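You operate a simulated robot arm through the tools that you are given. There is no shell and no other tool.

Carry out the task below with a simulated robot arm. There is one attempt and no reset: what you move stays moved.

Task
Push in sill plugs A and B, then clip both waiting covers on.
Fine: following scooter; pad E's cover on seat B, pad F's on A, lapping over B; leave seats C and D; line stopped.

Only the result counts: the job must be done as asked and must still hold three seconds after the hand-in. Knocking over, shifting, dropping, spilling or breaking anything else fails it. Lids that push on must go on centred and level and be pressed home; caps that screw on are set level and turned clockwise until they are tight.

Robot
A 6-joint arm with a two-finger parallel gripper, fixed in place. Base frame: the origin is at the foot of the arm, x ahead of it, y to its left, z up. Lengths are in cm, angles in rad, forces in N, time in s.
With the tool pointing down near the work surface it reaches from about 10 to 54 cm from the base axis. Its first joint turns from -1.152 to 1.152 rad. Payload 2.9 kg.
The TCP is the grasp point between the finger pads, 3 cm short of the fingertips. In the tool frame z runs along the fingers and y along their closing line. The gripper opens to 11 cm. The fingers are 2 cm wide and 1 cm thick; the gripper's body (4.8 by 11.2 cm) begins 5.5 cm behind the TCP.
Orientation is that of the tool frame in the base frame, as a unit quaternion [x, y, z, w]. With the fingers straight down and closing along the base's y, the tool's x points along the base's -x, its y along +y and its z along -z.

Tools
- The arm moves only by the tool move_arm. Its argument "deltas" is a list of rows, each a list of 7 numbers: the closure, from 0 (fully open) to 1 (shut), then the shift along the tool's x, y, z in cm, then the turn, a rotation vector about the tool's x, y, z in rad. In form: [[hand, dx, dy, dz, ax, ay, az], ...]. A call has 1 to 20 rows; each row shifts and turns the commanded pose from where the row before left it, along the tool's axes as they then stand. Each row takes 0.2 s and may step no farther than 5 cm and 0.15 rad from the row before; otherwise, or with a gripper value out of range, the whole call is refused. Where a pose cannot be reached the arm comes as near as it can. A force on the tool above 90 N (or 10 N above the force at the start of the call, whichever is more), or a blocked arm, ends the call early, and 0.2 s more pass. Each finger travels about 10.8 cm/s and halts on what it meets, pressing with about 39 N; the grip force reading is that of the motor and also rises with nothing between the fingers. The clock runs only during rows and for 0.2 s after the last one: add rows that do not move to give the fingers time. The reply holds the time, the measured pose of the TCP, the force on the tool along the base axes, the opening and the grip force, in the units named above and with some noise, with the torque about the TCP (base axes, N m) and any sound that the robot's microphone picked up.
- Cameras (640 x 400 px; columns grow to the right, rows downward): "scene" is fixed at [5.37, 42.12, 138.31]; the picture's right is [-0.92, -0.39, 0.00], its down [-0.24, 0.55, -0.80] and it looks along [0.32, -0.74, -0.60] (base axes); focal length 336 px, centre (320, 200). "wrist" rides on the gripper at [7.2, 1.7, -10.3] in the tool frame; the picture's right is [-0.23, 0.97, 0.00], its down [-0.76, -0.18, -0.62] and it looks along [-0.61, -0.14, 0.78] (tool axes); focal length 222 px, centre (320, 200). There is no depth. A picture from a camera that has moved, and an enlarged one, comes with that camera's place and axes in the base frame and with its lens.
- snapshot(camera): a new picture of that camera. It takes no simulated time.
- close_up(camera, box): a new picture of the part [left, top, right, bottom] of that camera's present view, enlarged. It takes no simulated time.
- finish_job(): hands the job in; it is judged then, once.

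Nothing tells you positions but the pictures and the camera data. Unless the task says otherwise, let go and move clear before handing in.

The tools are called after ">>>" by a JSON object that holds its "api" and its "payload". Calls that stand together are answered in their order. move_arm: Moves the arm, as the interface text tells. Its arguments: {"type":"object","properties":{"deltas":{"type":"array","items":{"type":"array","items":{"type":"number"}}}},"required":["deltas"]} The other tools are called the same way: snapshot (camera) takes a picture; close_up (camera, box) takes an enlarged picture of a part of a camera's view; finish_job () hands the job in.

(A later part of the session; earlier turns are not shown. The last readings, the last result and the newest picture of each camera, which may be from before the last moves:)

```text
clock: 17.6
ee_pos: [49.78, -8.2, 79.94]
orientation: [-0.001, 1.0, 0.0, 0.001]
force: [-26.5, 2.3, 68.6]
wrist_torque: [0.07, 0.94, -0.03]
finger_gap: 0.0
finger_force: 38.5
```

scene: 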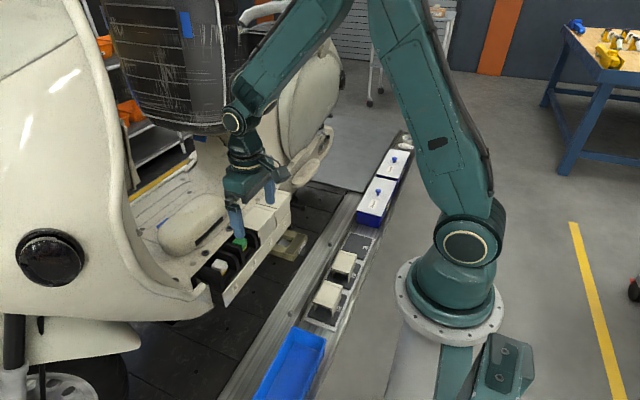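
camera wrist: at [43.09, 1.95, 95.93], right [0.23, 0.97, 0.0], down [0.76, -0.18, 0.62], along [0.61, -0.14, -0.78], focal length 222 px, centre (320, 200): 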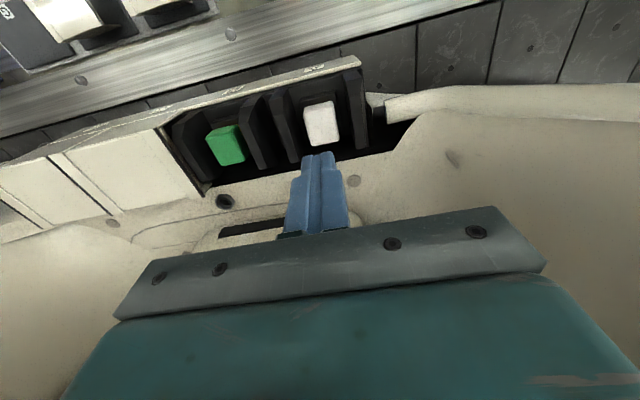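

Plug B pressed to 68 N. I'll rise, check both plugs, then travel to above pad E and turn the hand 90° so the fingers close along x (across the cover's walls).

>>> {"api": "move_arm", "payload": {"deltas": [[1, 0, 0, -0.6, 0, 0, 0], [1, 0, 0, -2, 0, 0, 0], [1, 0, 0, -4.5, 0, 0, 0], [1, 0, 0, -4.5, 0, 0, 0], [1, 0, 0, -4.5, 0, 0, 0], [1, 3.08, -2.8, 0, 0, 0, 0], [1, 0, 0, 0, 0, 0, 0]]}}

>>> {"api": "close_up", "payload": {"camera": "scene", "box": [205, 220, 265, 290]}}

>>> {"api": "snapshot", "payload": {"camera": "wrist"}}

```text
clock: 19.2
ee_pos: [46.63, -10.67, 95.15]
orientation: [0.0, 1.0, 0.0, 0.0]
force: [0.2, -0.9, 0.4]
wrist_torque: [0.0, 0.0, 0.02]
finger_gap: 0.02
finger_force: 37.9
```

```text
5.71 times, centred on (235, 255) of scene
camera zoom: at [5.37, 42.12, 138.31], right [-0.92, -0.39, 0.0], down [-0.24, 0.55, -0.8], along [0.32, -0.74, -0.6], focal length 1919 px, centre (806, -114)
```

zoom: 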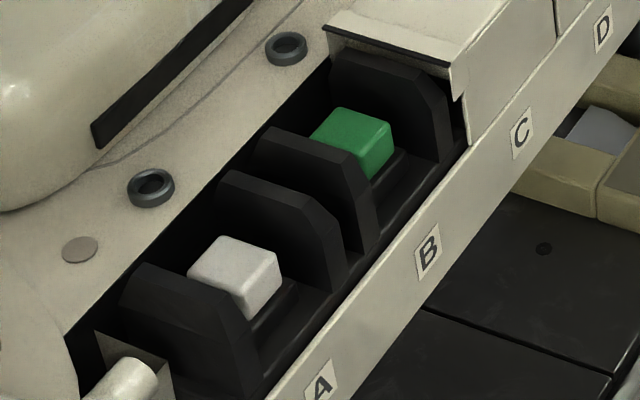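

```text
taken
camera wrist: at [39.64, -9.05, 105.56], right [0.23, 0.97, 0.0], down [0.76, -0.18, 0.62], along [0.61, -0.14, -0.78], focal length 222 px, centre (320, 200)
```

wrist: 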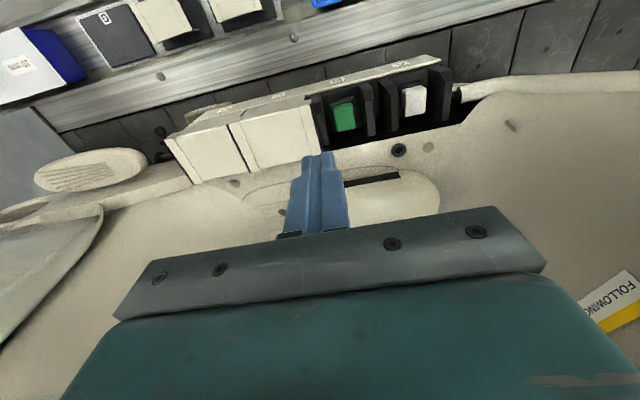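

A tag reading "FOLLOWING…" is on this scooter's body; I'll read it to confirm it's the right one.

>>> {"api": "close_up", "payload": {"camera": "wrist", "box": [560, 250, 640, 350]}}

>>> {"api": "close_up", "payload": {"camera": "wrist", "box": [310, 50, 470, 150]}}

>>> {"api": "close_up", "payload": {"camera": "wrist", "box": [160, 80, 340, 190]}}

```text
4.00 times, centred on (600, 300) of wrist
camera zoom: at [39.64, -9.05, 105.56], right [0.23, 0.97, 0.0], down [0.76, -0.18, 0.62], along [0.61, -0.14, -0.78], focal length 888 px, centre (-800, -200)
```

zoom: 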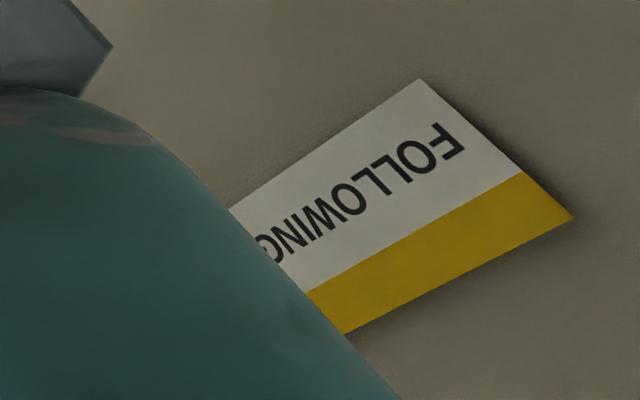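

```text
4.00 times, centred on (390, 100) of wrist
camera zoom: at [39.64, -9.05, 105.56], right [0.23, 0.97, 0.0], down [0.76, -0.18, 0.62], along [0.61, -0.14, -0.78], focal length 888 px, centre (40, 600)
```

zoom: 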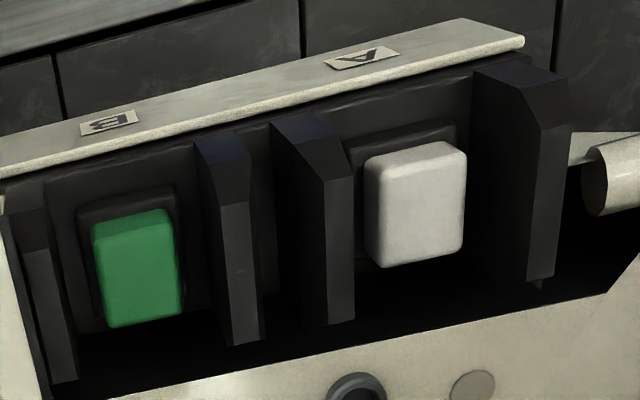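

```text
3.56 times, centred on (250, 135) of wrist
camera zoom: at [39.64, -9.05, 105.56], right [0.23, 0.97, 0.0], down [0.76, -0.18, 0.62], along [0.61, -0.14, -0.78], focal length 790 px, centre (569, 431)
```

zoom: 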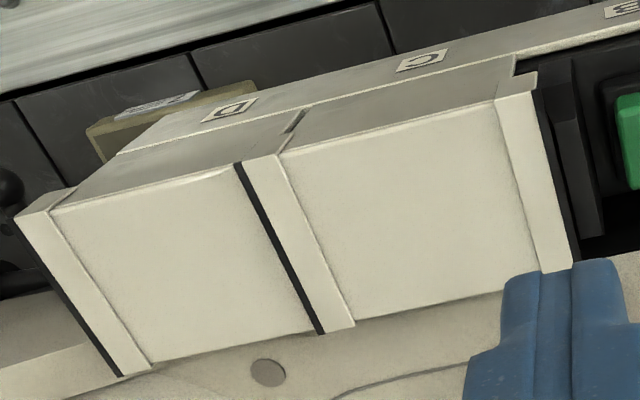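

The tag confirms this is the following scooter, and both plugs are home. Before picking, I compare the two waiting covers' ends at high zoom to be sure which way round each lies.

>>> {"api": "close_up", "payload": {"camera": "scene", "box": [310, 297, 340, 315]}}

>>> {"api": "close_up", "payload": {"camera": "scene", "box": [331, 267, 361, 285]}}

>>> {"api": "close_up", "payload": {"camera": "scene", "box": [240, 223, 270, 241]}}

>>> {"api": "close_up", "payload": {"camera": "scene", "box": [322, 277, 352, 295]}}

>>> {"api": "close_up", "payload": {"camera": "scene", "box": [335, 248, 365, 266]}}

>>> {"api": "close_up", "payload": {"camera": "scene", "box": [260, 198, 290, 216]}}

```text
16.00 times, centred on (325, 306) of scene
camera zoom: at [5.37, 42.12, 138.31], right [-0.92, -0.39, 0.0], down [-0.24, 0.55, -0.8], along [0.32, -0.74, -0.6], focal length 5374 px, centre (240, -1496)
```

zoom: 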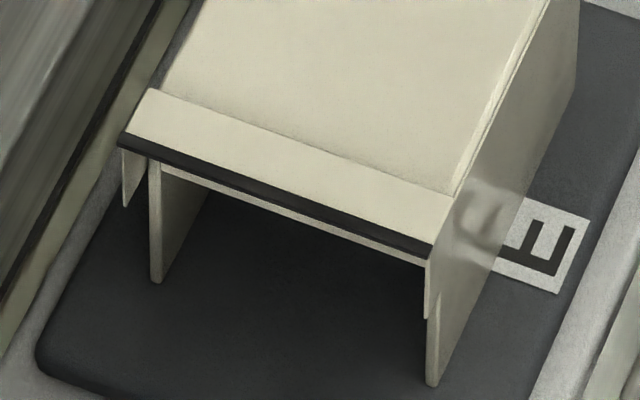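

```text
16.00 times, centred on (346, 276) of scene
camera zoom: at [5.37, 42.12, 138.31], right [-0.92, -0.39, 0.0], down [-0.24, 0.55, -0.8], along [0.32, -0.74, -0.6], focal length 5374 px, centre (-96, -1016)
```

zoom: 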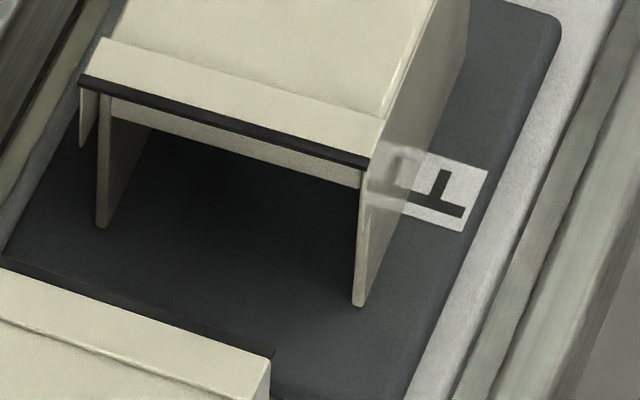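

```text
16.00 times, centred on (255, 232) of scene
camera zoom: at [5.37, 42.12, 138.31], right [-0.92, -0.39, 0.0], down [-0.24, 0.55, -0.8], along [0.32, -0.74, -0.6], focal length 5374 px, centre (1360, -312)
```

zoom: 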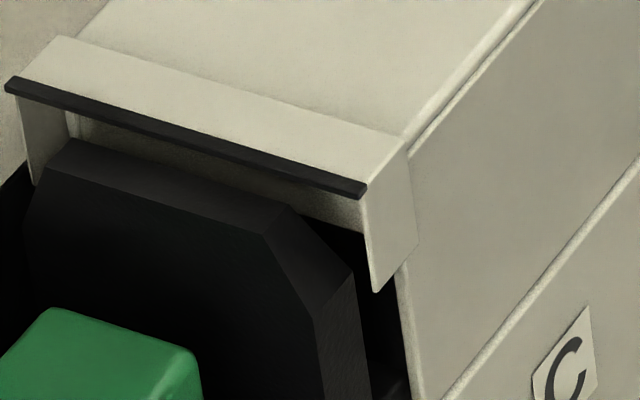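

```text
16.00 times, centred on (337, 286) of scene
camera zoom: at [5.37, 42.12, 138.31], right [-0.92, -0.39, 0.0], down [-0.24, 0.55, -0.8], along [0.32, -0.74, -0.6], focal length 5374 px, centre (48, -1176)
```

zoom: 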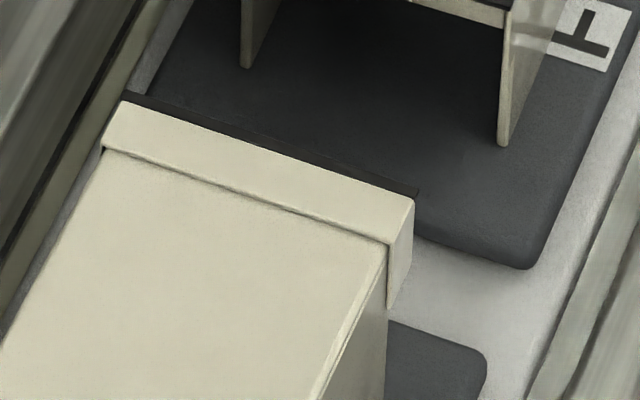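

```text
16.00 times, centred on (350, 257) of scene
camera zoom: at [5.37, 42.12, 138.31], right [-0.92, -0.39, 0.0], down [-0.24, 0.55, -0.8], along [0.32, -0.74, -0.6], focal length 5374 px, centre (-160, -712)
```

zoom: 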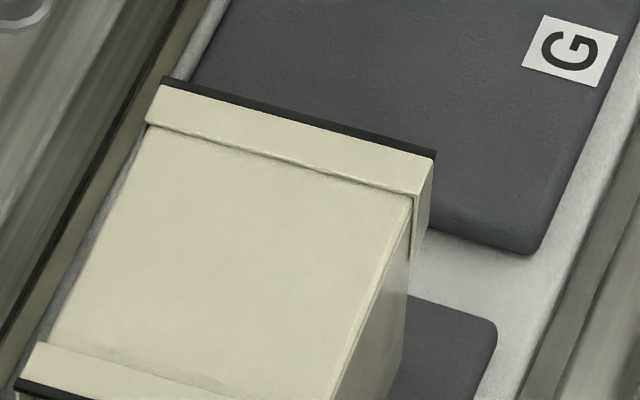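

```text
16.00 times, centred on (275, 207) of scene
camera zoom: at [5.37, 42.12, 138.31], right [-0.92, -0.39, 0.0], down [-0.24, 0.55, -0.8], along [0.32, -0.74, -0.6], focal length 5374 px, centre (1040, 88)
```

zoom: 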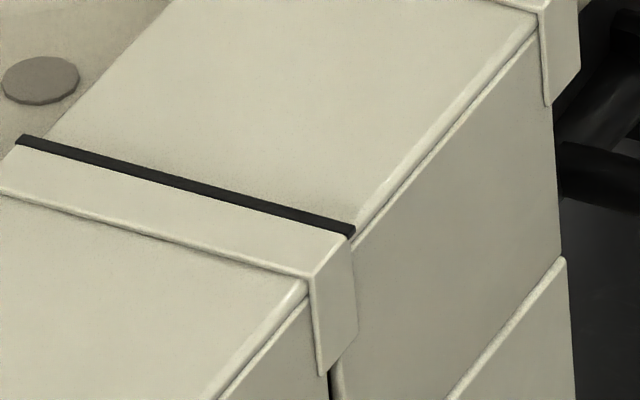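

The covers' ends look alike for E, F and the fitted C. Now I travel to above pad E, open the hand and turn it 90° (camera toward +y).

>>> {"api": "move_arm", "payload": {"deltas": [[0, 3.1, -2.87, 1.5, 0, 0, 0], [0, 3.1, -2.87, 1.5, 0, 0, 0], [0, 3.1, -2.87, 2.5, 0, 0, 0], [0, 3.1, -2.87, 2.5, 0, 0, 0], [0, 3.1, -2.87, 2.5, 0, 0, 0], [0, 0, 0, 4, 0, 0, 0], [0, 0, 0, 4, 0, 0, 0], [0, 0, 0, 4, 0, 0, 0], [0, 0, 0, 0, 0, 0, 0]]}}

>>> {"api": "snapshot", "payload": {"camera": "wrist"}}

```text
clock: 21.2
ee_pos: [31.32, -25.59, 72.58]
orientation: [0.0, 1.0, 0.0, 0.0]
force: [-0.3, 0.2, 0.1]
wrist_torque: [-0.01, 0.01, 0.04]
finger_gap: 11.0
finger_force: 0.0
```

```text
taken
camera wrist: at [24.17, -23.92, 82.83], right [0.23, 0.97, 0.0], down [0.76, -0.18, 0.62], along [0.61, -0.14, -0.78], focal length 222 px, centre (320, 200)
```

wrist: 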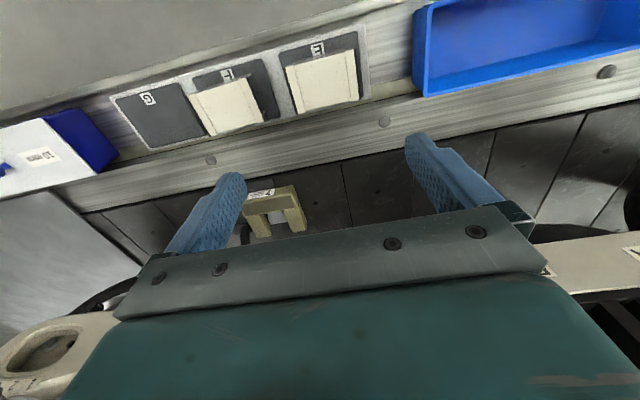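

Now I turn the hand by +90° about the tool axis.

>>> {"api": "move_arm", "payload": {"deltas": [[0, 0, 0, 0, 0, 0, 0.1428], [0, 0, 0, 0, 0, 0, 0.1428], [0, 0, 0, 0, 0, 0, 0.1428], [0, 0, 0, 0, 0, 0, 0.1428], [0, 0, 0, 0, 0, 0, 0.1428], [0, 0, 0, 0, 0, 0, 0.1428], [0, 0, 0, 0, 0, 0, 0.1428], [0, 0, 0, 0, 0, 0, 0.1428], [0, 0, 0, 0, 0, 0, 0.1428], [0, 0, 0, 0, 0, 0, 0.1428], [0, 0, 0, 0, 0, 0, 0.1428], [0, 0, 0, 0, 0, 0, 0]]}}

>>> {"api": "snapshot", "payload": {"camera": "wrist"}}

>>> {"api": "snapshot", "payload": {"camera": "scene"}}

```text
clock: 23.8
ee_pos: [31.2, -25.48, 73.07]
orientation: [0.708, 0.707, 0.0, 0.0]
force: [-0.6, -0.6, -0.1]
wrist_torque: [-0.01, 0.02, 0.01]
finger_gap: 10.99
finger_force: 0.0
```

```text
taken
camera wrist: at [33.07, -18.25, 83.41], right [0.97, -0.23, 0.0], down [-0.18, -0.76, 0.62], along [-0.14, -0.61, -0.78], focal length 222 px, centre (320, 200)
```

wrist: 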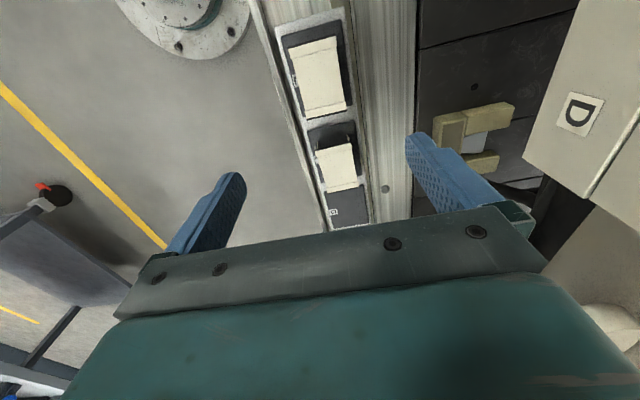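

```text
taken
```

scene: 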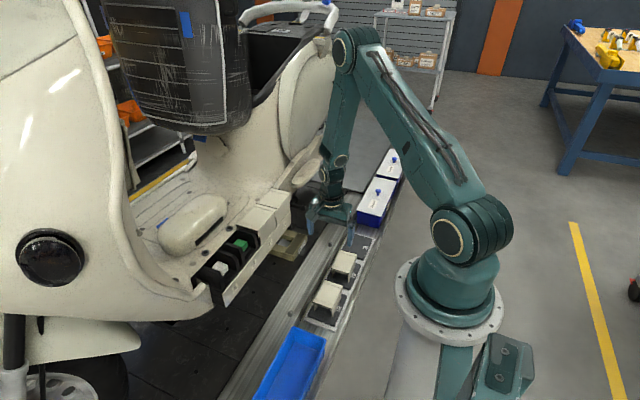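

The hand is turned. I'll zoom onto both covers from this side.

>>> {"api": "close_up", "payload": {"camera": "wrist", "box": [270, 20, 370, 130]}}

>>> {"api": "close_up", "payload": {"camera": "wrist", "box": [290, 110, 390, 210]}}

```text
3.64 times, centred on (320, 75) of wrist
camera zoom: at [33.07, -18.25, 83.41], right [0.97, -0.23, 0.0], down [-0.18, -0.76, 0.62], along [-0.14, -0.61, -0.78], focal length 808 px, centre (320, 654)
```

zoom: 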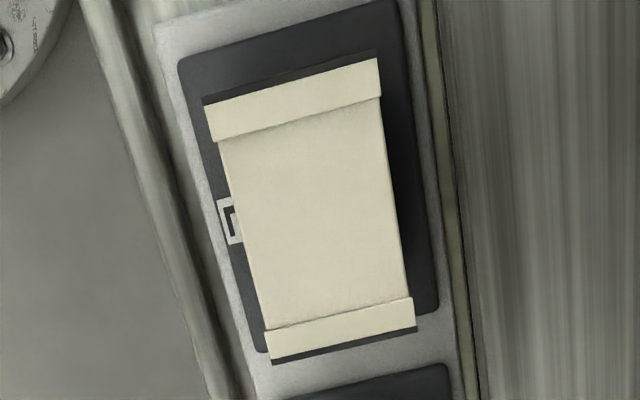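

```text
4.00 times, centred on (340, 160) of wrist
camera zoom: at [33.07, -18.25, 83.41], right [0.97, -0.23, 0.0], down [-0.18, -0.76, 0.62], along [-0.14, -0.61, -0.78], focal length 888 px, centre (240, 360)
```

zoom: 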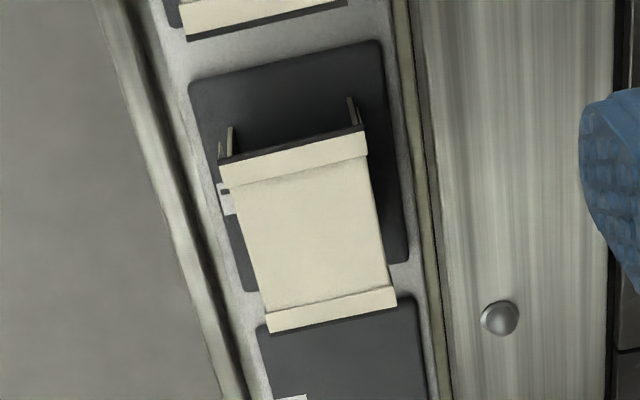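

Cover E's centre is about (31.4, −25.15), width ~6.8 cm in x, aligned with the axes. I'll narrow the opening to ~8.8 cm and descend to just above it, then check alignment.

>>> {"api": "move_arm", "payload": {"deltas": [[0.2, 0.33, 0.18, 0, 0, 0, 0], [0.2, 0, 0, 4.2, 0, 0, 0], [0.2, 0, 0, 4.2, 0, 0, 0], [0.2, 0, 0, 4.2, 0, 0, 0], [0.2, 0, 0, 4.2, 0, 0, 0], [0.2, 0, 0, 2.6, 0, 0, 0], [0.2, 0, 0, 0, 0, 0, 0], [0.2, 0, 0, 0, 0, 0, 0]]}}

>>> {"api": "snapshot", "payload": {"camera": "wrist"}}

>>> {"api": "close_up", "payload": {"camera": "scene", "box": [280, 200, 400, 330]}}

```text
clock: 25.6
ee_pos: [31.49, -25.22, 53.56]
orientation: [0.707, 0.707, 0.0, 0.0]
force: [-0.3, 0.5, -0.7]
wrist_torque: [-0.02, 0.03, 0.0]
finger_gap: 8.79
finger_force: 0.1
```

```text
taken
camera wrist: at [33.32, -18.01, 63.87], right [0.97, -0.23, 0.0], down [-0.18, -0.76, 0.62], along [-0.14, -0.61, -0.78], focal length 222 px, centre (320, 200)
```

wrist: 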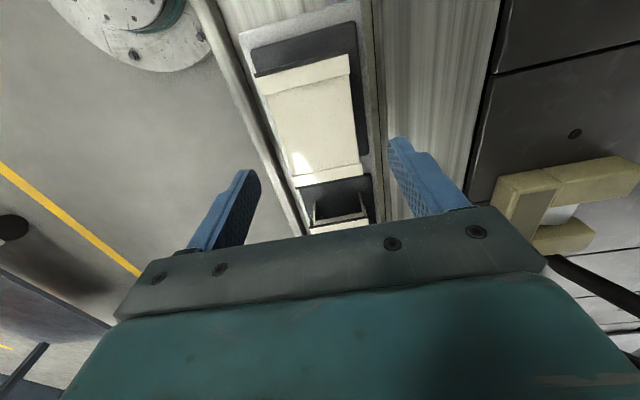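

```text
3.08 times, centred on (340, 265) of scene
camera zoom: at [5.37, 42.12, 138.31], right [-0.92, -0.39, 0.0], down [-0.24, 0.55, -0.8], along [0.32, -0.74, -0.6], focal length 1034 px, centre (258, 0)
```

zoom: 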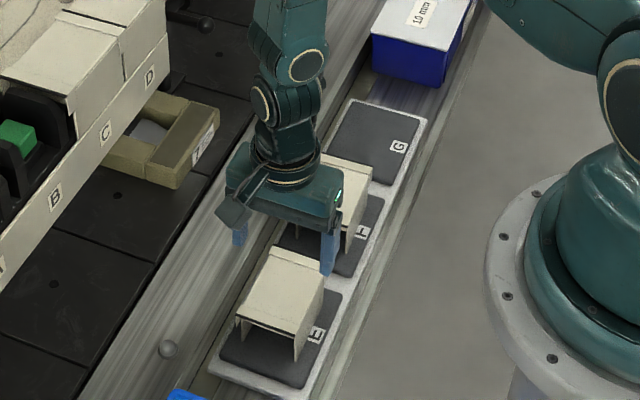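

The hand is above cover E with the fingers straddling it. One more zoom for centring.

>>> {"api": "close_up", "payload": {"camera": "wrist", "box": [220, 30, 420, 230]}}

>>> {"api": "close_up", "payload": {"camera": "scene", "box": [310, 260, 360, 325]}}

```text
2.00 times, centred on (320, 130) of wrist
camera zoom: at [33.32, -18.01, 63.87], right [0.97, -0.23, 0.0], down [-0.18, -0.76, 0.62], along [-0.14, -0.61, -0.78], focal length 444 px, centre (320, 340)
```

zoom: 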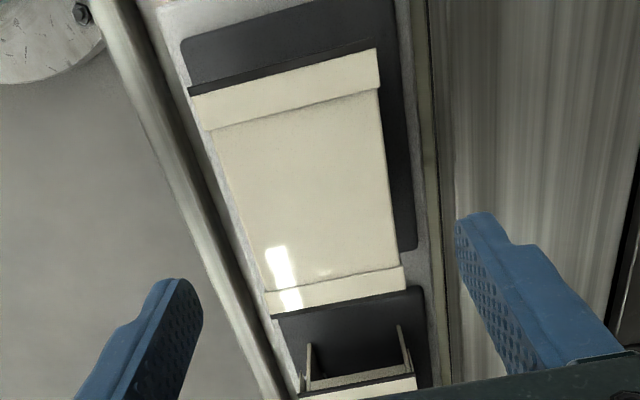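

```text
6.15 times, centred on (335, 292) of scene
camera zoom: at [5.37, 42.12, 138.31], right [-0.92, -0.39, 0.0], down [-0.24, 0.55, -0.8], along [0.32, -0.74, -0.6], focal length 2067 px, centre (228, -369)
```

zoom: 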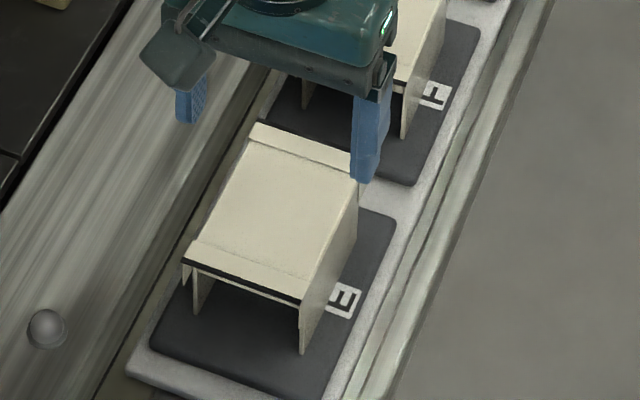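

Cover E's centre measured again at about (31.35, −25.1); the TCP is within 0.15 cm. I descend so the tips sit ~2 cm below the cover's top, then close on its walls.

>>> {"api": "move_arm", "payload": {"deltas": [[0.2, 0.1, -0.12, 2.5, 0, 0, 0], [0.2, 0, 0, 2.5, 0, 0, 0], [0.2, 0, 0, 1.5, 0, 0, 0], [0.2, 0, 0, 0.8, 0, 0, 0], [0.2, 0, 0, 0, 0, 0, 0], [0.2, 0, 0, 0, 0, 0, 0]]}}

>>> {"api": "snapshot", "payload": {"camera": "wrist"}}

>>> {"api": "close_up", "payload": {"camera": "scene", "box": [310, 260, 360, 325]}}

```text
clock: 27.0
ee_pos: [31.35, -24.96, 46.37]
orientation: [0.707, 0.708, 0.0, 0.0]
force: [-0.2, -1.3, 0.0]
wrist_torque: [0.0, -0.01, -0.03]
finger_gap: 8.83
finger_force: 0.0
```

```text
taken
camera wrist: at [33.24, -17.73, 56.7], right [0.97, -0.23, 0.0], down [-0.18, -0.76, 0.62], along [-0.14, -0.61, -0.78], focal length 222 px, centre (320, 200)
```

wrist: 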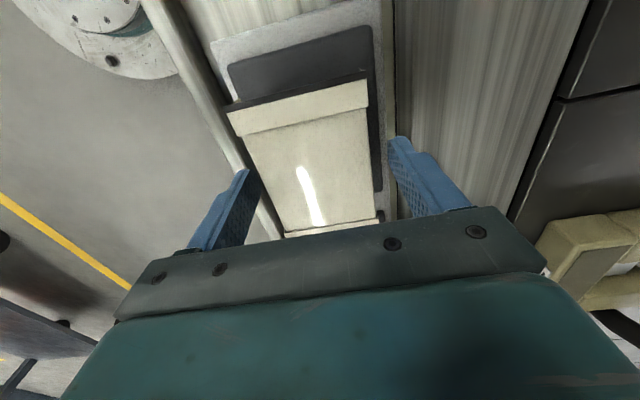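

```text
6.15 times, centred on (335, 292) of scene
camera zoom: at [5.37, 42.12, 138.31], right [-0.92, -0.39, 0.0], down [-0.24, 0.55, -0.8], along [0.32, -0.74, -0.6], focal length 2067 px, centre (228, -369)
```

zoom: 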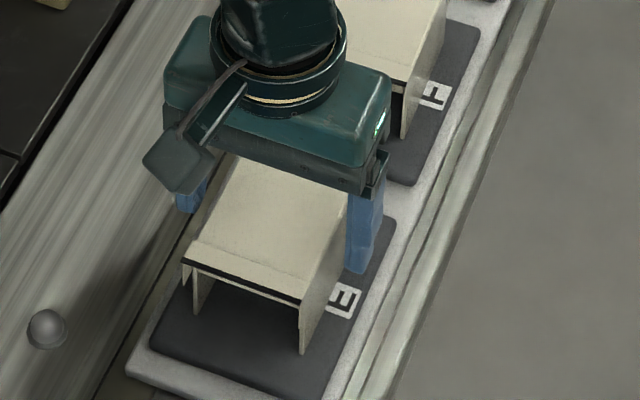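

The fingers straddle cover E at mid-length. Closing now.

>>> {"api": "move_arm", "payload": {"deltas": [[0.3, 0, 0, 0, 0, 0, 0], [0.35, 0, 0, 0, 0, 0, 0], [0.4, 0, 0, 0, 0, 0, 0], [1, 0, 0, 0, 0, 0, 0], [1, 0, 0, 0, 0, 0, 0], [1, 0, 0, 0, 0, 0, 0]]}}

>>> {"api": "close_up", "payload": {"camera": "wrist", "box": [200, 50, 440, 250]}}

>>> {"api": "close_up", "payload": {"camera": "scene", "box": [310, 260, 360, 325]}}

```text
clock: 28.4
ee_pos: [31.45, -24.99, 46.43]
orientation: [0.707, 0.707, 0.0, 0.0]
force: [-1.3, -0.5, 1.3]
wrist_torque: [0.0, 0.0, 0.03]
finger_gap: 6.52
finger_force: 39.1
```

```text
2.00 times, centred on (320, 150) of wrist
camera zoom: at [33.25, -17.73, 56.71], right [0.97, -0.23, 0.0], down [-0.18, -0.76, 0.62], along [-0.14, -0.61, -0.78], focal length 444 px, centre (320, 300)
```

zoom: 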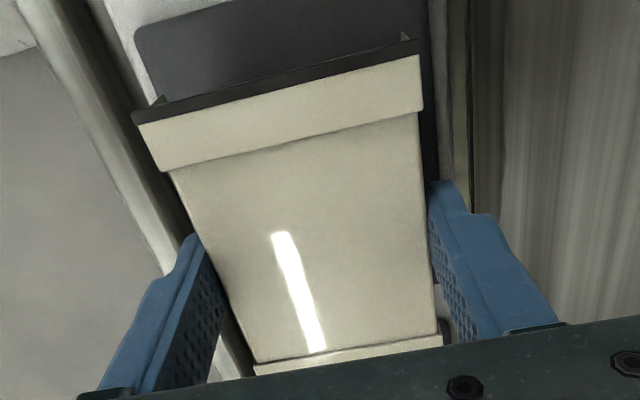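

```text
6.15 times, centred on (335, 292) of scene
camera zoom: at [5.37, 42.12, 138.31], right [-0.92, -0.39, 0.0], down [-0.24, 0.55, -0.8], along [0.32, -0.74, -0.6], focal length 2067 px, centre (228, -369)
```

zoom: 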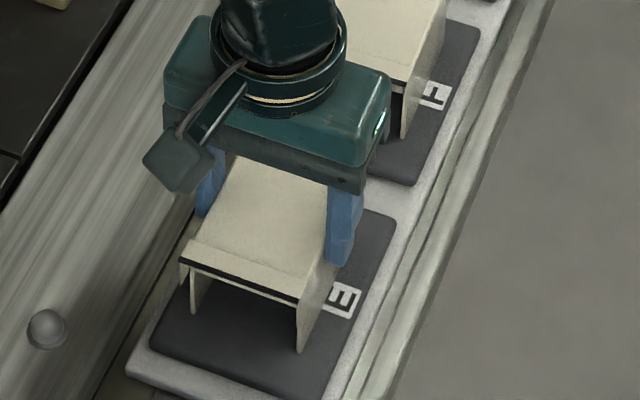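

Cover E is gripped (gap 6.52 cm, 39 N). I lift it slowly and check it hangs level.

>>> {"api": "move_arm", "payload": {"deltas": [[1, 0, 0, -0.5, 0, 0, 0], [1, 0, 0, -1.5, 0, 0, 0], [1, 0, 0, -3, 0, 0, 0], [1, 0, 0, -4, 0, 0, 0], [1, 0, 0, -4, 0, 0, 0], [1, 0, 0, 0, 0, 0, 0]]}}

>>> {"api": "snapshot", "payload": {"camera": "wrist"}}

>>> {"api": "close_up", "payload": {"camera": "scene", "box": [300, 225, 370, 325]}}

```text
clock: 29.8
ee_pos: [31.26, -25.33, 59.26]
orientation: [0.707, 0.707, 0.0, 0.0]
force: [-0.8, 0.6, -1.0]
wrist_torque: [0.01, 0.01, -0.01]
finger_gap: 6.53
finger_force: 38.8
```

```text
taken
camera wrist: at [33.13, -18.15, 69.54], right [0.97, -0.23, 0.0], down [-0.18, -0.76, 0.62], along [-0.14, -0.61, -0.78], focal length 222 px, centre (320, 200)
```

wrist: 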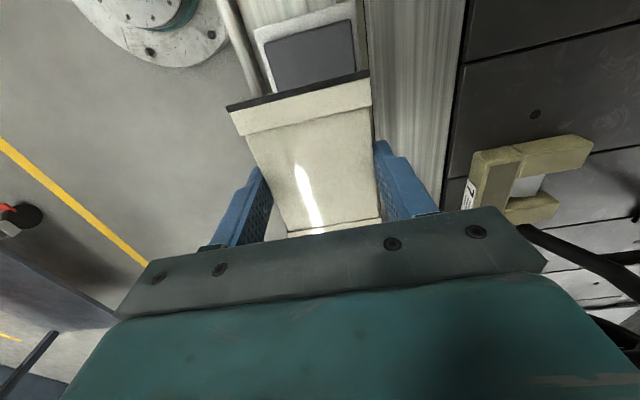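

```text
4.00 times, centred on (335, 275) of scene
camera zoom: at [5.37, 42.12, 138.31], right [-0.92, -0.39, 0.0], down [-0.24, 0.55, -0.8], along [0.32, -0.74, -0.6], focal length 1344 px, centre (260, -100)
```

zoom: 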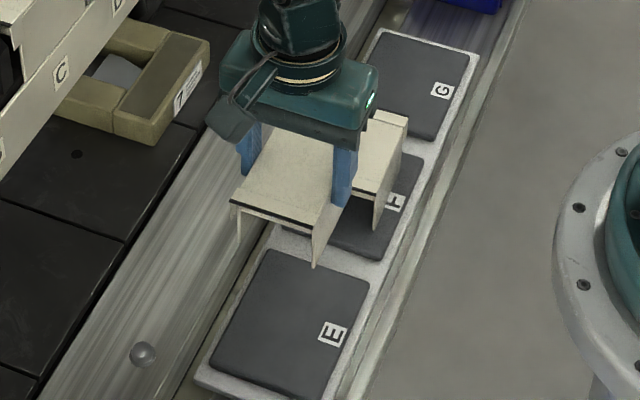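

The cover hangs level. I raise it well above the sill and carry it over toward seat B.

>>> {"api": "move_arm", "payload": {"deltas": [[1, 0, 0, -4.1, 0, 0, 0], [1, 0, 0, -4.1, 0, 0, 0], [1, 0, 0, -4.1, 0, 0, 0], [1, 0, 0, -4.1, 0, 0, 0], [1, 0, 0, -4.1, 0, 0, 0], [1, 0, 0, -4.1, 0, 0, 0], [1, 0, 0, -4.1, 0, 0, 0], [1, 0, 0, -4.1, 0, 0, 0], [1, 2.85, 3.08, 0, 0, 0, 0], [1, 2.85, 3.08, 0, 0, 0, 0], [1, 2.85, 3.08, 0, 0, 0, 0], [1, 2.85, 3.08, 0, 0, 0, 0], [1, 2.85, 3.08, 0, 0, 0, 0], [1, 2.85, 3.08, 0, 0, 0, 0], [1, 0, 0, 0, 0, 0, 0], [1, 0, 0, 0, 0, 0, 0]]}}

>>> {"api": "snapshot", "payload": {"camera": "wrist"}}

>>> {"api": "snapshot", "payload": {"camera": "scene"}}

>>> {"api": "close_up", "payload": {"camera": "scene", "box": [190, 170, 300, 290]}}

```text
clock: 33.2
ee_pos: [49.9, -7.68, 92.18]
orientation: [0.707, 0.707, -0.001, 0.0]
force: [-0.1, 0.6, -0.6]
wrist_torque: [0.02, -0.03, -0.04]
finger_gap: 6.51
finger_force: 39.1
```

```text
taken
camera wrist: at [51.71, -0.5, 102.51], right [0.97, -0.23, 0.0], down [-0.18, -0.76, 0.62], along [-0.14, -0.61, -0.78], focal length 222 px, centre (320, 200)
```

wrist: 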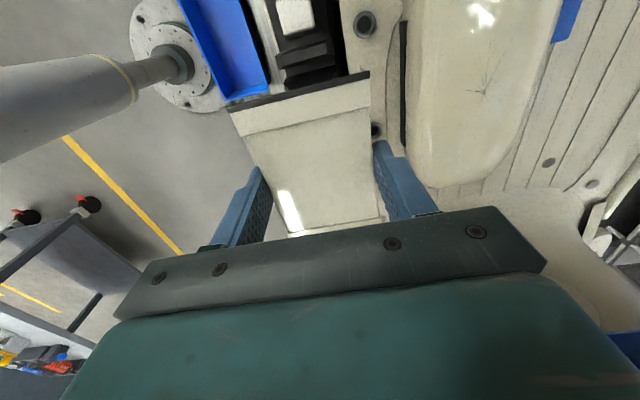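

```text
taken
```

scene: 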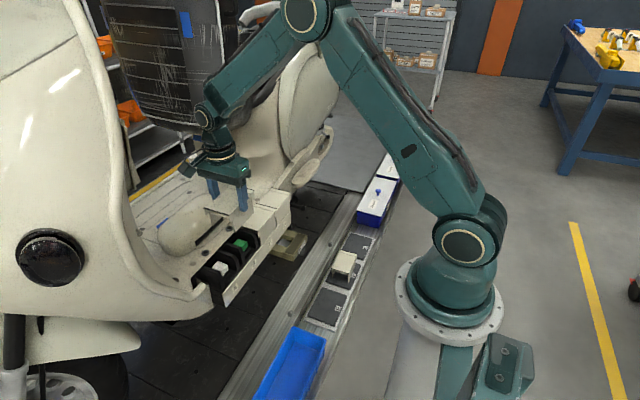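

```text
3.33 times, centred on (245, 230) of scene
camera zoom: at [5.37, 42.12, 138.31], right [-0.92, -0.39, 0.0], down [-0.24, 0.55, -0.8], along [0.32, -0.74, -0.6], focal length 1120 px, centre (570, 100)
```

zoom: 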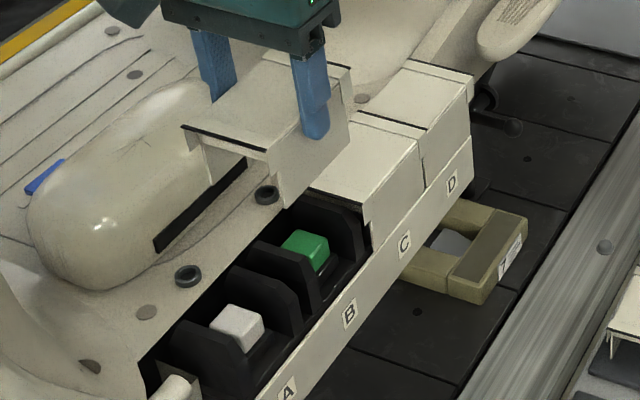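

The cover is above seat B. From the fitted neighbours I expect the final hand pose at about x 50.0, y −8.1, z ≈79.6. I'll lower to z≈86 and check collinearity with cover C.

>>> {"api": "move_arm", "payload": {"deltas": [[1, -0.4, 0.1, 2, 0, 0, 0], [1, 0, 0, 2, 0, 0, 0], [1, 0, 0, 2, 0, 0, 0], [1, 0, 0, 0, 0, 0, 0], [1, 0, 0, 0, 0, 0, 0], [1, 0, 0, 0, 0, 0, 0]]}}

>>> {"api": "close_up", "payload": {"camera": "scene", "box": [205, 190, 295, 270]}}

>>> {"api": "close_up", "payload": {"camera": "wrist", "box": [220, 0, 420, 130]}}

```text
clock: 34.6
ee_pos: [50.08, -8.2, 86.45]
orientation: [0.707, 0.707, 0.0, 0.0]
force: [-0.6, 0.3, -1.0]
wrist_torque: [0.01, -0.02, 0.01]
finger_gap: 6.55
finger_force: 39.0
```

```text
5.00 times, centred on (250, 230) of scene
camera zoom: at [5.37, 42.12, 138.31], right [-0.92, -0.39, 0.0], down [-0.24, 0.55, -0.8], along [0.32, -0.74, -0.6], focal length 1679 px, centre (670, 50)
```

zoom: 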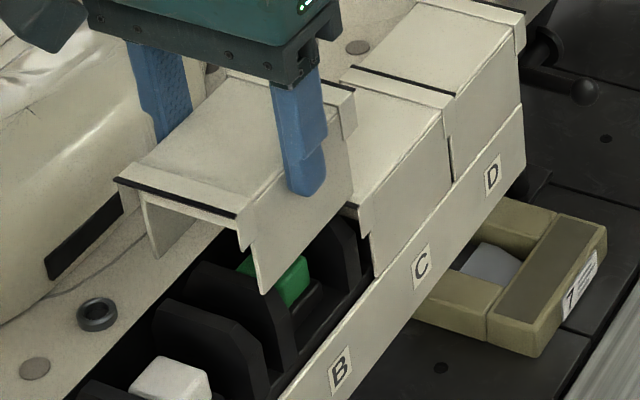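

```text
3.08 times, centred on (320, 65) of wrist
camera zoom: at [51.95, -0.94, 96.72], right [0.97, -0.23, 0.0], down [-0.18, -0.76, 0.62], along [-0.14, -0.61, -0.78], focal length 684 px, centre (320, 615)
```

zoom: 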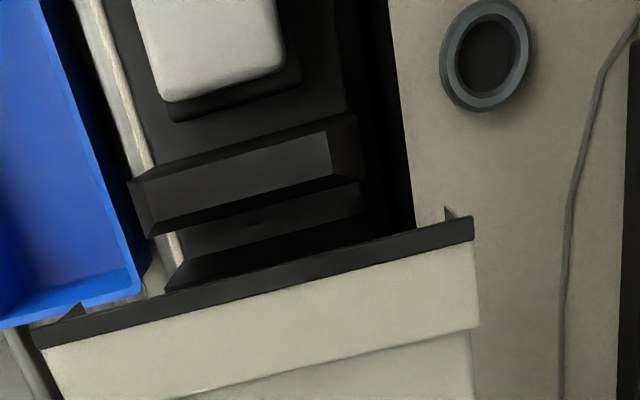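

My measurements put the seat's ribs centred at x≈49.6 while the fitted covers suggest ≈49.9, so I shift slightly and lower until the walls are just above the ribs, then look again.

>>> {"api": "move_arm", "payload": {"deltas": [[1, 0.05, -0.3, 0.6, 0, 0, 0], [1, 0, 0, 0.6, 0, 0, 0], [1, 0, 0, 0.5, 0, 0, 0], [1, 0, 0, 0, 0, 0, 0], [1, 0, 0, 0, 0, 0, 0]]}}

>>> {"api": "close_up", "payload": {"camera": "scene", "box": [215, 200, 275, 250]}}

>>> {"api": "close_up", "payload": {"camera": "wrist", "box": [210, 0, 420, 130]}}

>>> {"api": "close_up", "payload": {"camera": "scene", "box": [235, 210, 265, 250]}}

```text
clock: 35.8
ee_pos: [49.68, -8.03, 84.52]
orientation: [0.707, 0.707, 0.0, -0.001]
force: [0.3, -0.2, -1.1]
wrist_torque: [0.0, 0.01, 0.0]
finger_gap: 6.54
finger_force: 39.0
```

```text
8.00 times, centred on (245, 225) of scene
camera zoom: at [5.37, 42.12, 138.31], right [-0.92, -0.39, 0.0], down [-0.24, 0.55, -0.8], along [0.32, -0.74, -0.6], focal length 2687 px, centre (920, 0)
```

zoom: 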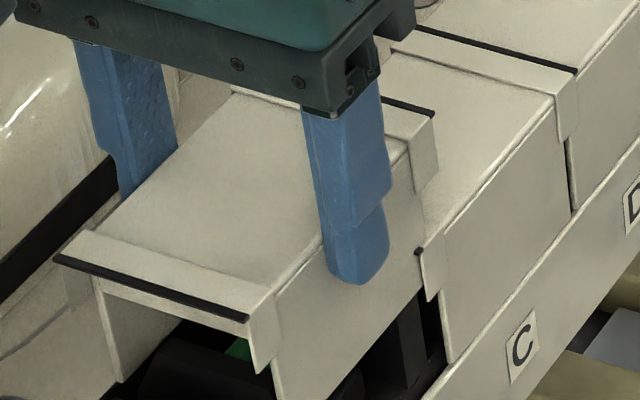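

```text
3.05 times, centred on (315, 65) of wrist
camera zoom: at [51.48, -0.9, 94.88], right [0.97, -0.23, 0.0], down [-0.18, -0.76, 0.62], along [-0.14, -0.61, -0.78], focal length 677 px, centre (335, 611)
```

zoom: 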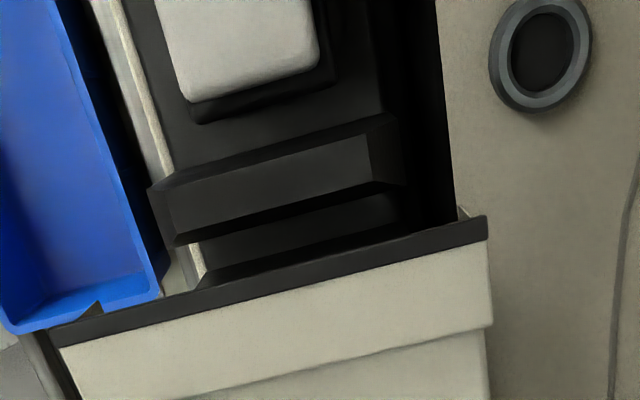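

```text
10.00 times, centred on (250, 230) of scene
camera zoom: at [5.37, 42.12, 138.31], right [-0.92, -0.39, 0.0], down [-0.24, 0.55, -0.8], along [0.32, -0.74, -0.6], focal length 3359 px, centre (1020, -100)
```

zoom: 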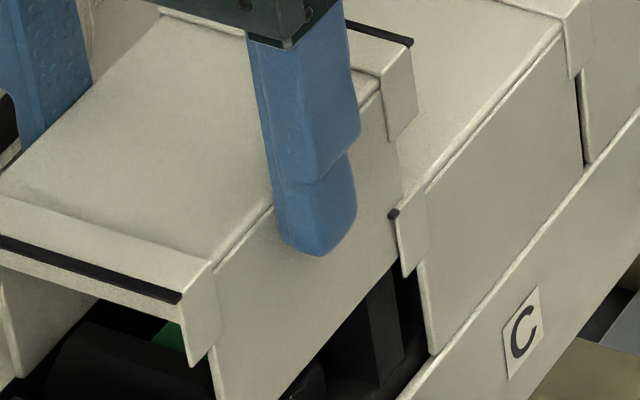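

Comparing with the fitted cover C and the ribs, the seat B target is about x 49.6, y −8.0, z ≈79.9. I lower gradually, watching the forces.

>>> {"api": "move_arm", "payload": {"deltas": [[1, 0, -0.08, 0.4, 0, 0, 0], [1, 0, 0, 0.4, 0, 0, 0], [1, 0, 0, 0.4, 0, 0, 0], [1, 0, 0, 0, 0, 0, 0]]}}

>>> {"api": "close_up", "payload": {"camera": "scene", "box": [215, 205, 275, 255]}}

>>> {"api": "close_up", "payload": {"camera": "wrist", "box": [210, 0, 420, 130]}}

```text
clock: 36.8
ee_pos: [49.58, -8.14, 83.22]
orientation: [0.707, 0.707, 0.0, 0.0]
force: [-0.2, 0.0, -0.9]
wrist_torque: [0.01, 0.02, -0.01]
finger_gap: 6.54
finger_force: 38.6
```

```text
8.00 times, centred on (245, 230) of scene
camera zoom: at [5.37, 42.12, 138.31], right [-0.92, -0.39, 0.0], down [-0.24, 0.55, -0.8], along [0.32, -0.74, -0.6], focal length 2687 px, centre (920, -40)
```

zoom: 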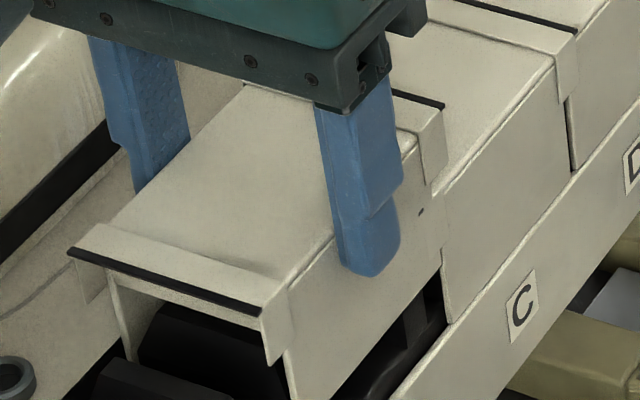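

```text
3.05 times, centred on (315, 65) of wrist
camera zoom: at [51.31, -0.96, 93.53], right [0.97, -0.23, 0.0], down [-0.18, -0.76, 0.62], along [-0.14, -0.61, -0.78], focal length 677 px, centre (335, 611)
```

zoom: 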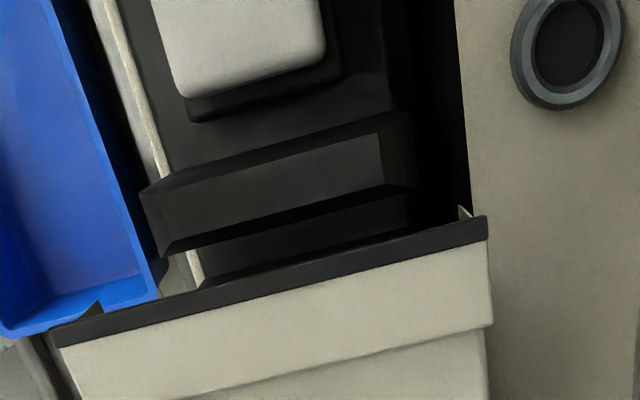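

No contact yet. I need a close look at where this cover's −y wall end sits relative to C's +y end before going lower.

>>> {"api": "close_up", "payload": {"camera": "scene", "box": [250, 208, 274, 248]}}

>>> {"api": "close_up", "payload": {"camera": "scene", "box": [256, 215, 268, 235]}}

```text
10.00 times, centred on (262, 228) of scene
camera zoom: at [5.37, 42.12, 138.31], right [-0.92, -0.39, 0.0], down [-0.24, 0.55, -0.8], along [0.32, -0.74, -0.6], focal length 3359 px, centre (900, -80)
```

zoom: 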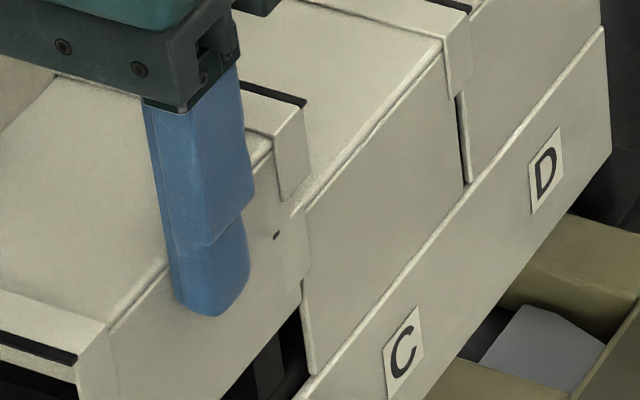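

```text
16.00 times, centred on (262, 225) of scene
camera zoom: at [5.37, 42.12, 138.31], right [-0.92, -0.39, 0.0], down [-0.24, 0.55, -0.8], along [0.32, -0.74, -0.6], focal length 5374 px, centre (1248, -200)
```

zoom: 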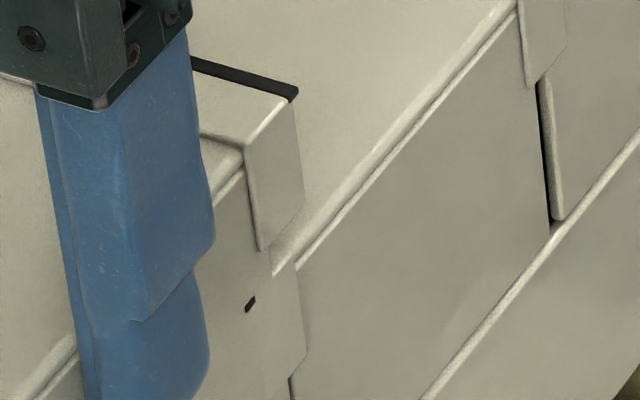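

The wall gap to C looks like the C–D gap, so y is right. I continue down in small steps, watching for lateral force.

>>> {"api": "move_arm", "payload": {"deltas": [[1, 0.08, 0, 0.3, 0, 0, 0], [1, 0, 0, 0.3, 0, 0, 0], [1, 0, 0, 0.3, 0, 0, 0], [1, 0, 0, 0, 0, 0, 0]]}}

>>> {"api": "close_up", "payload": {"camera": "scene", "box": [235, 208, 275, 248]}}

>>> {"api": "close_up", "payload": {"camera": "scene", "box": [215, 220, 265, 260]}}

```text
clock: 37.8
ee_pos: [49.5, -8.08, 82.41]
orientation: [0.708, 0.706, 0.0, 0.0]
force: [-0.3, 1.0, -0.4]
wrist_torque: [-0.02, 0.01, -0.02]
finger_gap: 6.55
finger_force: 38.9
```

```text
10.00 times, centred on (255, 228) of scene
camera zoom: at [5.37, 42.12, 138.31], right [-0.92, -0.39, 0.0], down [-0.24, 0.55, -0.8], along [0.32, -0.74, -0.6], focal length 3359 px, centre (970, -80)
```

zoom: 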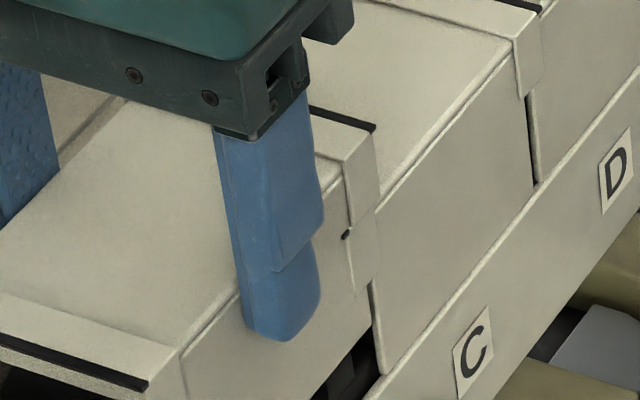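

```text
10.00 times, centred on (240, 240) of scene
camera zoom: at [5.37, 42.12, 138.31], right [-0.92, -0.39, 0.0], down [-0.24, 0.55, -0.8], along [0.32, -0.74, -0.6], focal length 3359 px, centre (1120, -200)
```

zoom: 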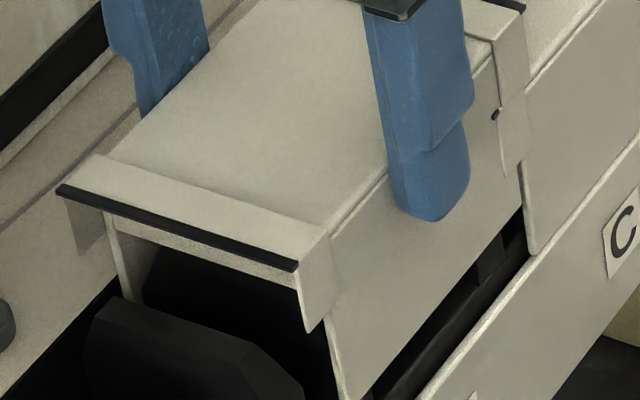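

Still no contact force, and the wall slips neatly inside C's end wrap. Continuing down.

>>> {"api": "move_arm", "payload": {"deltas": [[1, 0, 0, 0.3, 0, 0, 0], [1, 0, 0, 0.3, 0, 0, 0], [1, 0, 0, 0.3, 0, 0, 0], [1, 0, 0, 0, 0, 0, 0]]}}

>>> {"api": "close_up", "payload": {"camera": "scene", "box": [235, 208, 275, 248]}}

>>> {"api": "close_up", "payload": {"camera": "wrist", "box": [210, 0, 420, 130]}}

```text
clock: 38.8
ee_pos: [49.48, -8.04, 81.45]
orientation: [0.707, 0.707, 0.0, -0.001]
force: [-0.4, -0.1, -0.6]
wrist_torque: [-0.04, -0.01, 0.02]
finger_gap: 6.53
finger_force: 38.5
```

```text
10.00 times, centred on (255, 228) of scene
camera zoom: at [5.37, 42.12, 138.31], right [-0.92, -0.39, 0.0], down [-0.24, 0.55, -0.8], along [0.32, -0.74, -0.6], focal length 3359 px, centre (970, -80)
```

zoom: 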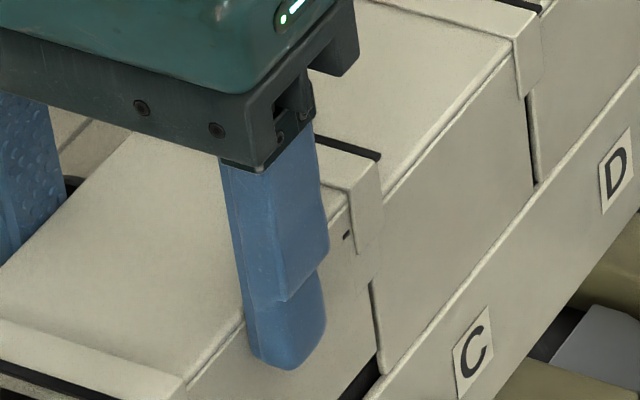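

```text
3.05 times, centred on (315, 65) of wrist
camera zoom: at [51.32, -0.86, 91.78], right [0.97, -0.23, 0.0], down [-0.18, -0.76, 0.62], along [-0.14, -0.61, -0.78], focal length 677 px, centre (335, 611)
```

zoom: 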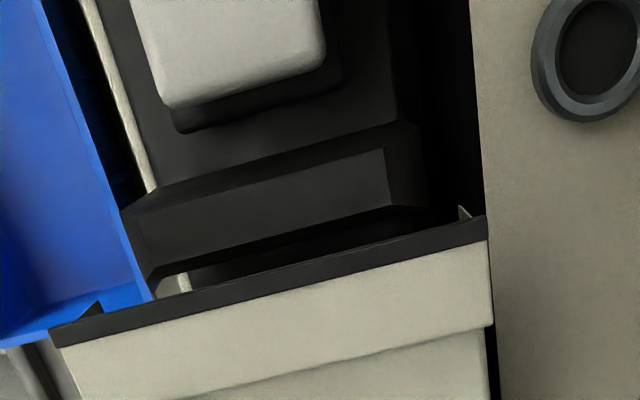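

Still free. Continuing, more carefully now.

>>> {"api": "move_arm", "payload": {"deltas": [[1, 0, 0, 0.25, 0, 0, 0], [1, 0, 0, 0.25, 0, 0, 0], [1, 0, 0, 0, 0, 0, 0]]}}

>>> {"api": "close_up", "payload": {"camera": "scene", "box": [230, 208, 280, 248]}}

```text
clock: 39.6
ee_pos: [49.51, -8.18, 80.87]
orientation: [0.707, 0.707, 0.0, 0.001]
force: [1.2, -0.1, -0.6]
wrist_torque: [-0.03, -0.03, 0.01]
finger_gap: 6.56
finger_force: 39.2
```

```text
10.00 times, centred on (255, 228) of scene
camera zoom: at [5.37, 42.12, 138.31], right [-0.92, -0.39, 0.0], down [-0.24, 0.55, -0.8], along [0.32, -0.74, -0.6], focal length 3359 px, centre (970, -80)
```

zoom: 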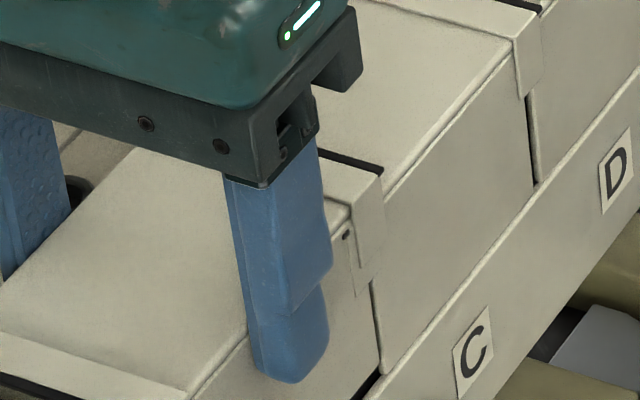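

The junction to C now looks just like C–D, about 1 cm above home. Continuing down.

>>> {"api": "move_arm", "payload": {"deltas": [[1, 0, 0, 0.2, 0, 0, 0], [1, 0, 0, 0.2, 0, 0, 0], [1, 0, 0, 0, 0, 0, 0]]}}

>>> {"api": "close_up", "payload": {"camera": "scene", "box": [230, 208, 280, 248]}}

>>> {"api": "close_up", "payload": {"camera": "wrist", "box": [210, 0, 420, 130]}}

```text
clock: 40.4
ee_pos: [49.52, -8.16, 80.47]
orientation: [0.707, 0.707, 0.0, 0.0]
force: [0.2, 0.2, -0.1]
wrist_torque: [0.03, -0.03, -0.01]
finger_gap: 6.54
finger_force: 39.3
```

```text
10.00 times, centred on (255, 228) of scene
camera zoom: at [5.37, 42.12, 138.31], right [-0.92, -0.39, 0.0], down [-0.24, 0.55, -0.8], along [0.32, -0.74, -0.6], focal length 3359 px, centre (970, -80)
```

zoom: 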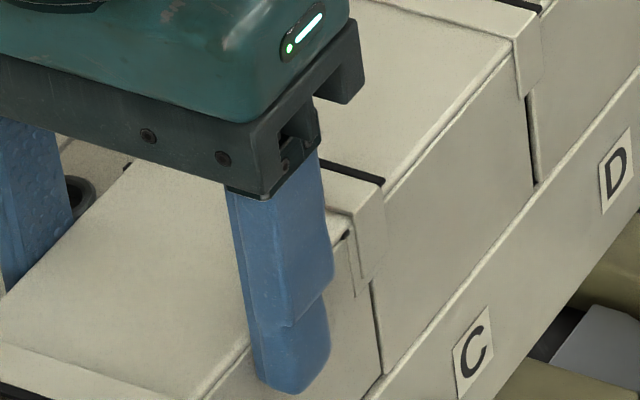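

```text
3.05 times, centred on (315, 65) of wrist
camera zoom: at [51.35, -0.94, 90.84], right [0.97, -0.23, 0.0], down [-0.18, -0.76, 0.62], along [-0.14, -0.61, -0.78], focal length 677 px, centre (335, 611)
```

zoom: 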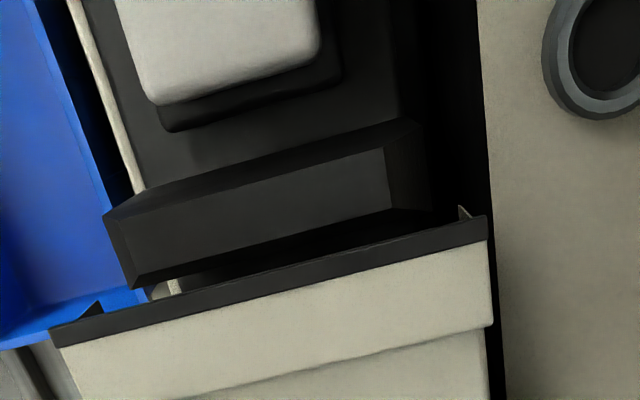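

Still no resistance; going on in 0.2 cm steps.

>>> {"api": "move_arm", "payload": {"deltas": [[1, 0, 0, 0.2, 0, 0, 0], [1, 0, 0, 0.2, 0, 0, 0], [1, 0, 0, 0, 0, 0, 0]]}}

>>> {"api": "close_up", "payload": {"camera": "scene", "box": [230, 208, 280, 248]}}

```text
clock: 41.2
ee_pos: [49.38, -8.19, 80.13]
orientation: [0.707, 0.707, 0.0, 0.0]
force: [0.1, 0.5, -0.8]
wrist_torque: [0.02, 0.01, -0.02]
finger_gap: 6.54
finger_force: 38.9
```

```text
10.00 times, centred on (255, 228) of scene
camera zoom: at [5.37, 42.12, 138.31], right [-0.92, -0.39, 0.0], down [-0.24, 0.55, -0.8], along [0.32, -0.74, -0.6], focal length 3359 px, centre (970, -80)
```

zoom: 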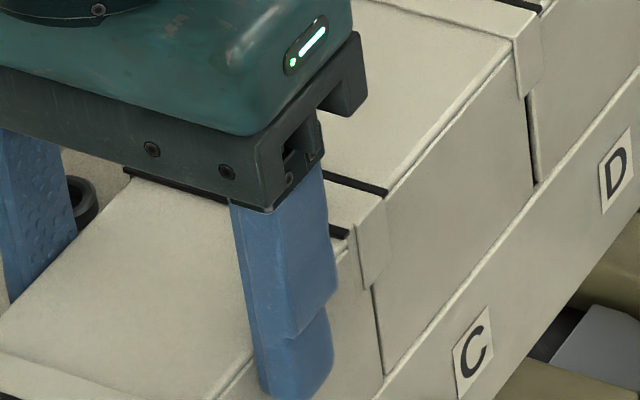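

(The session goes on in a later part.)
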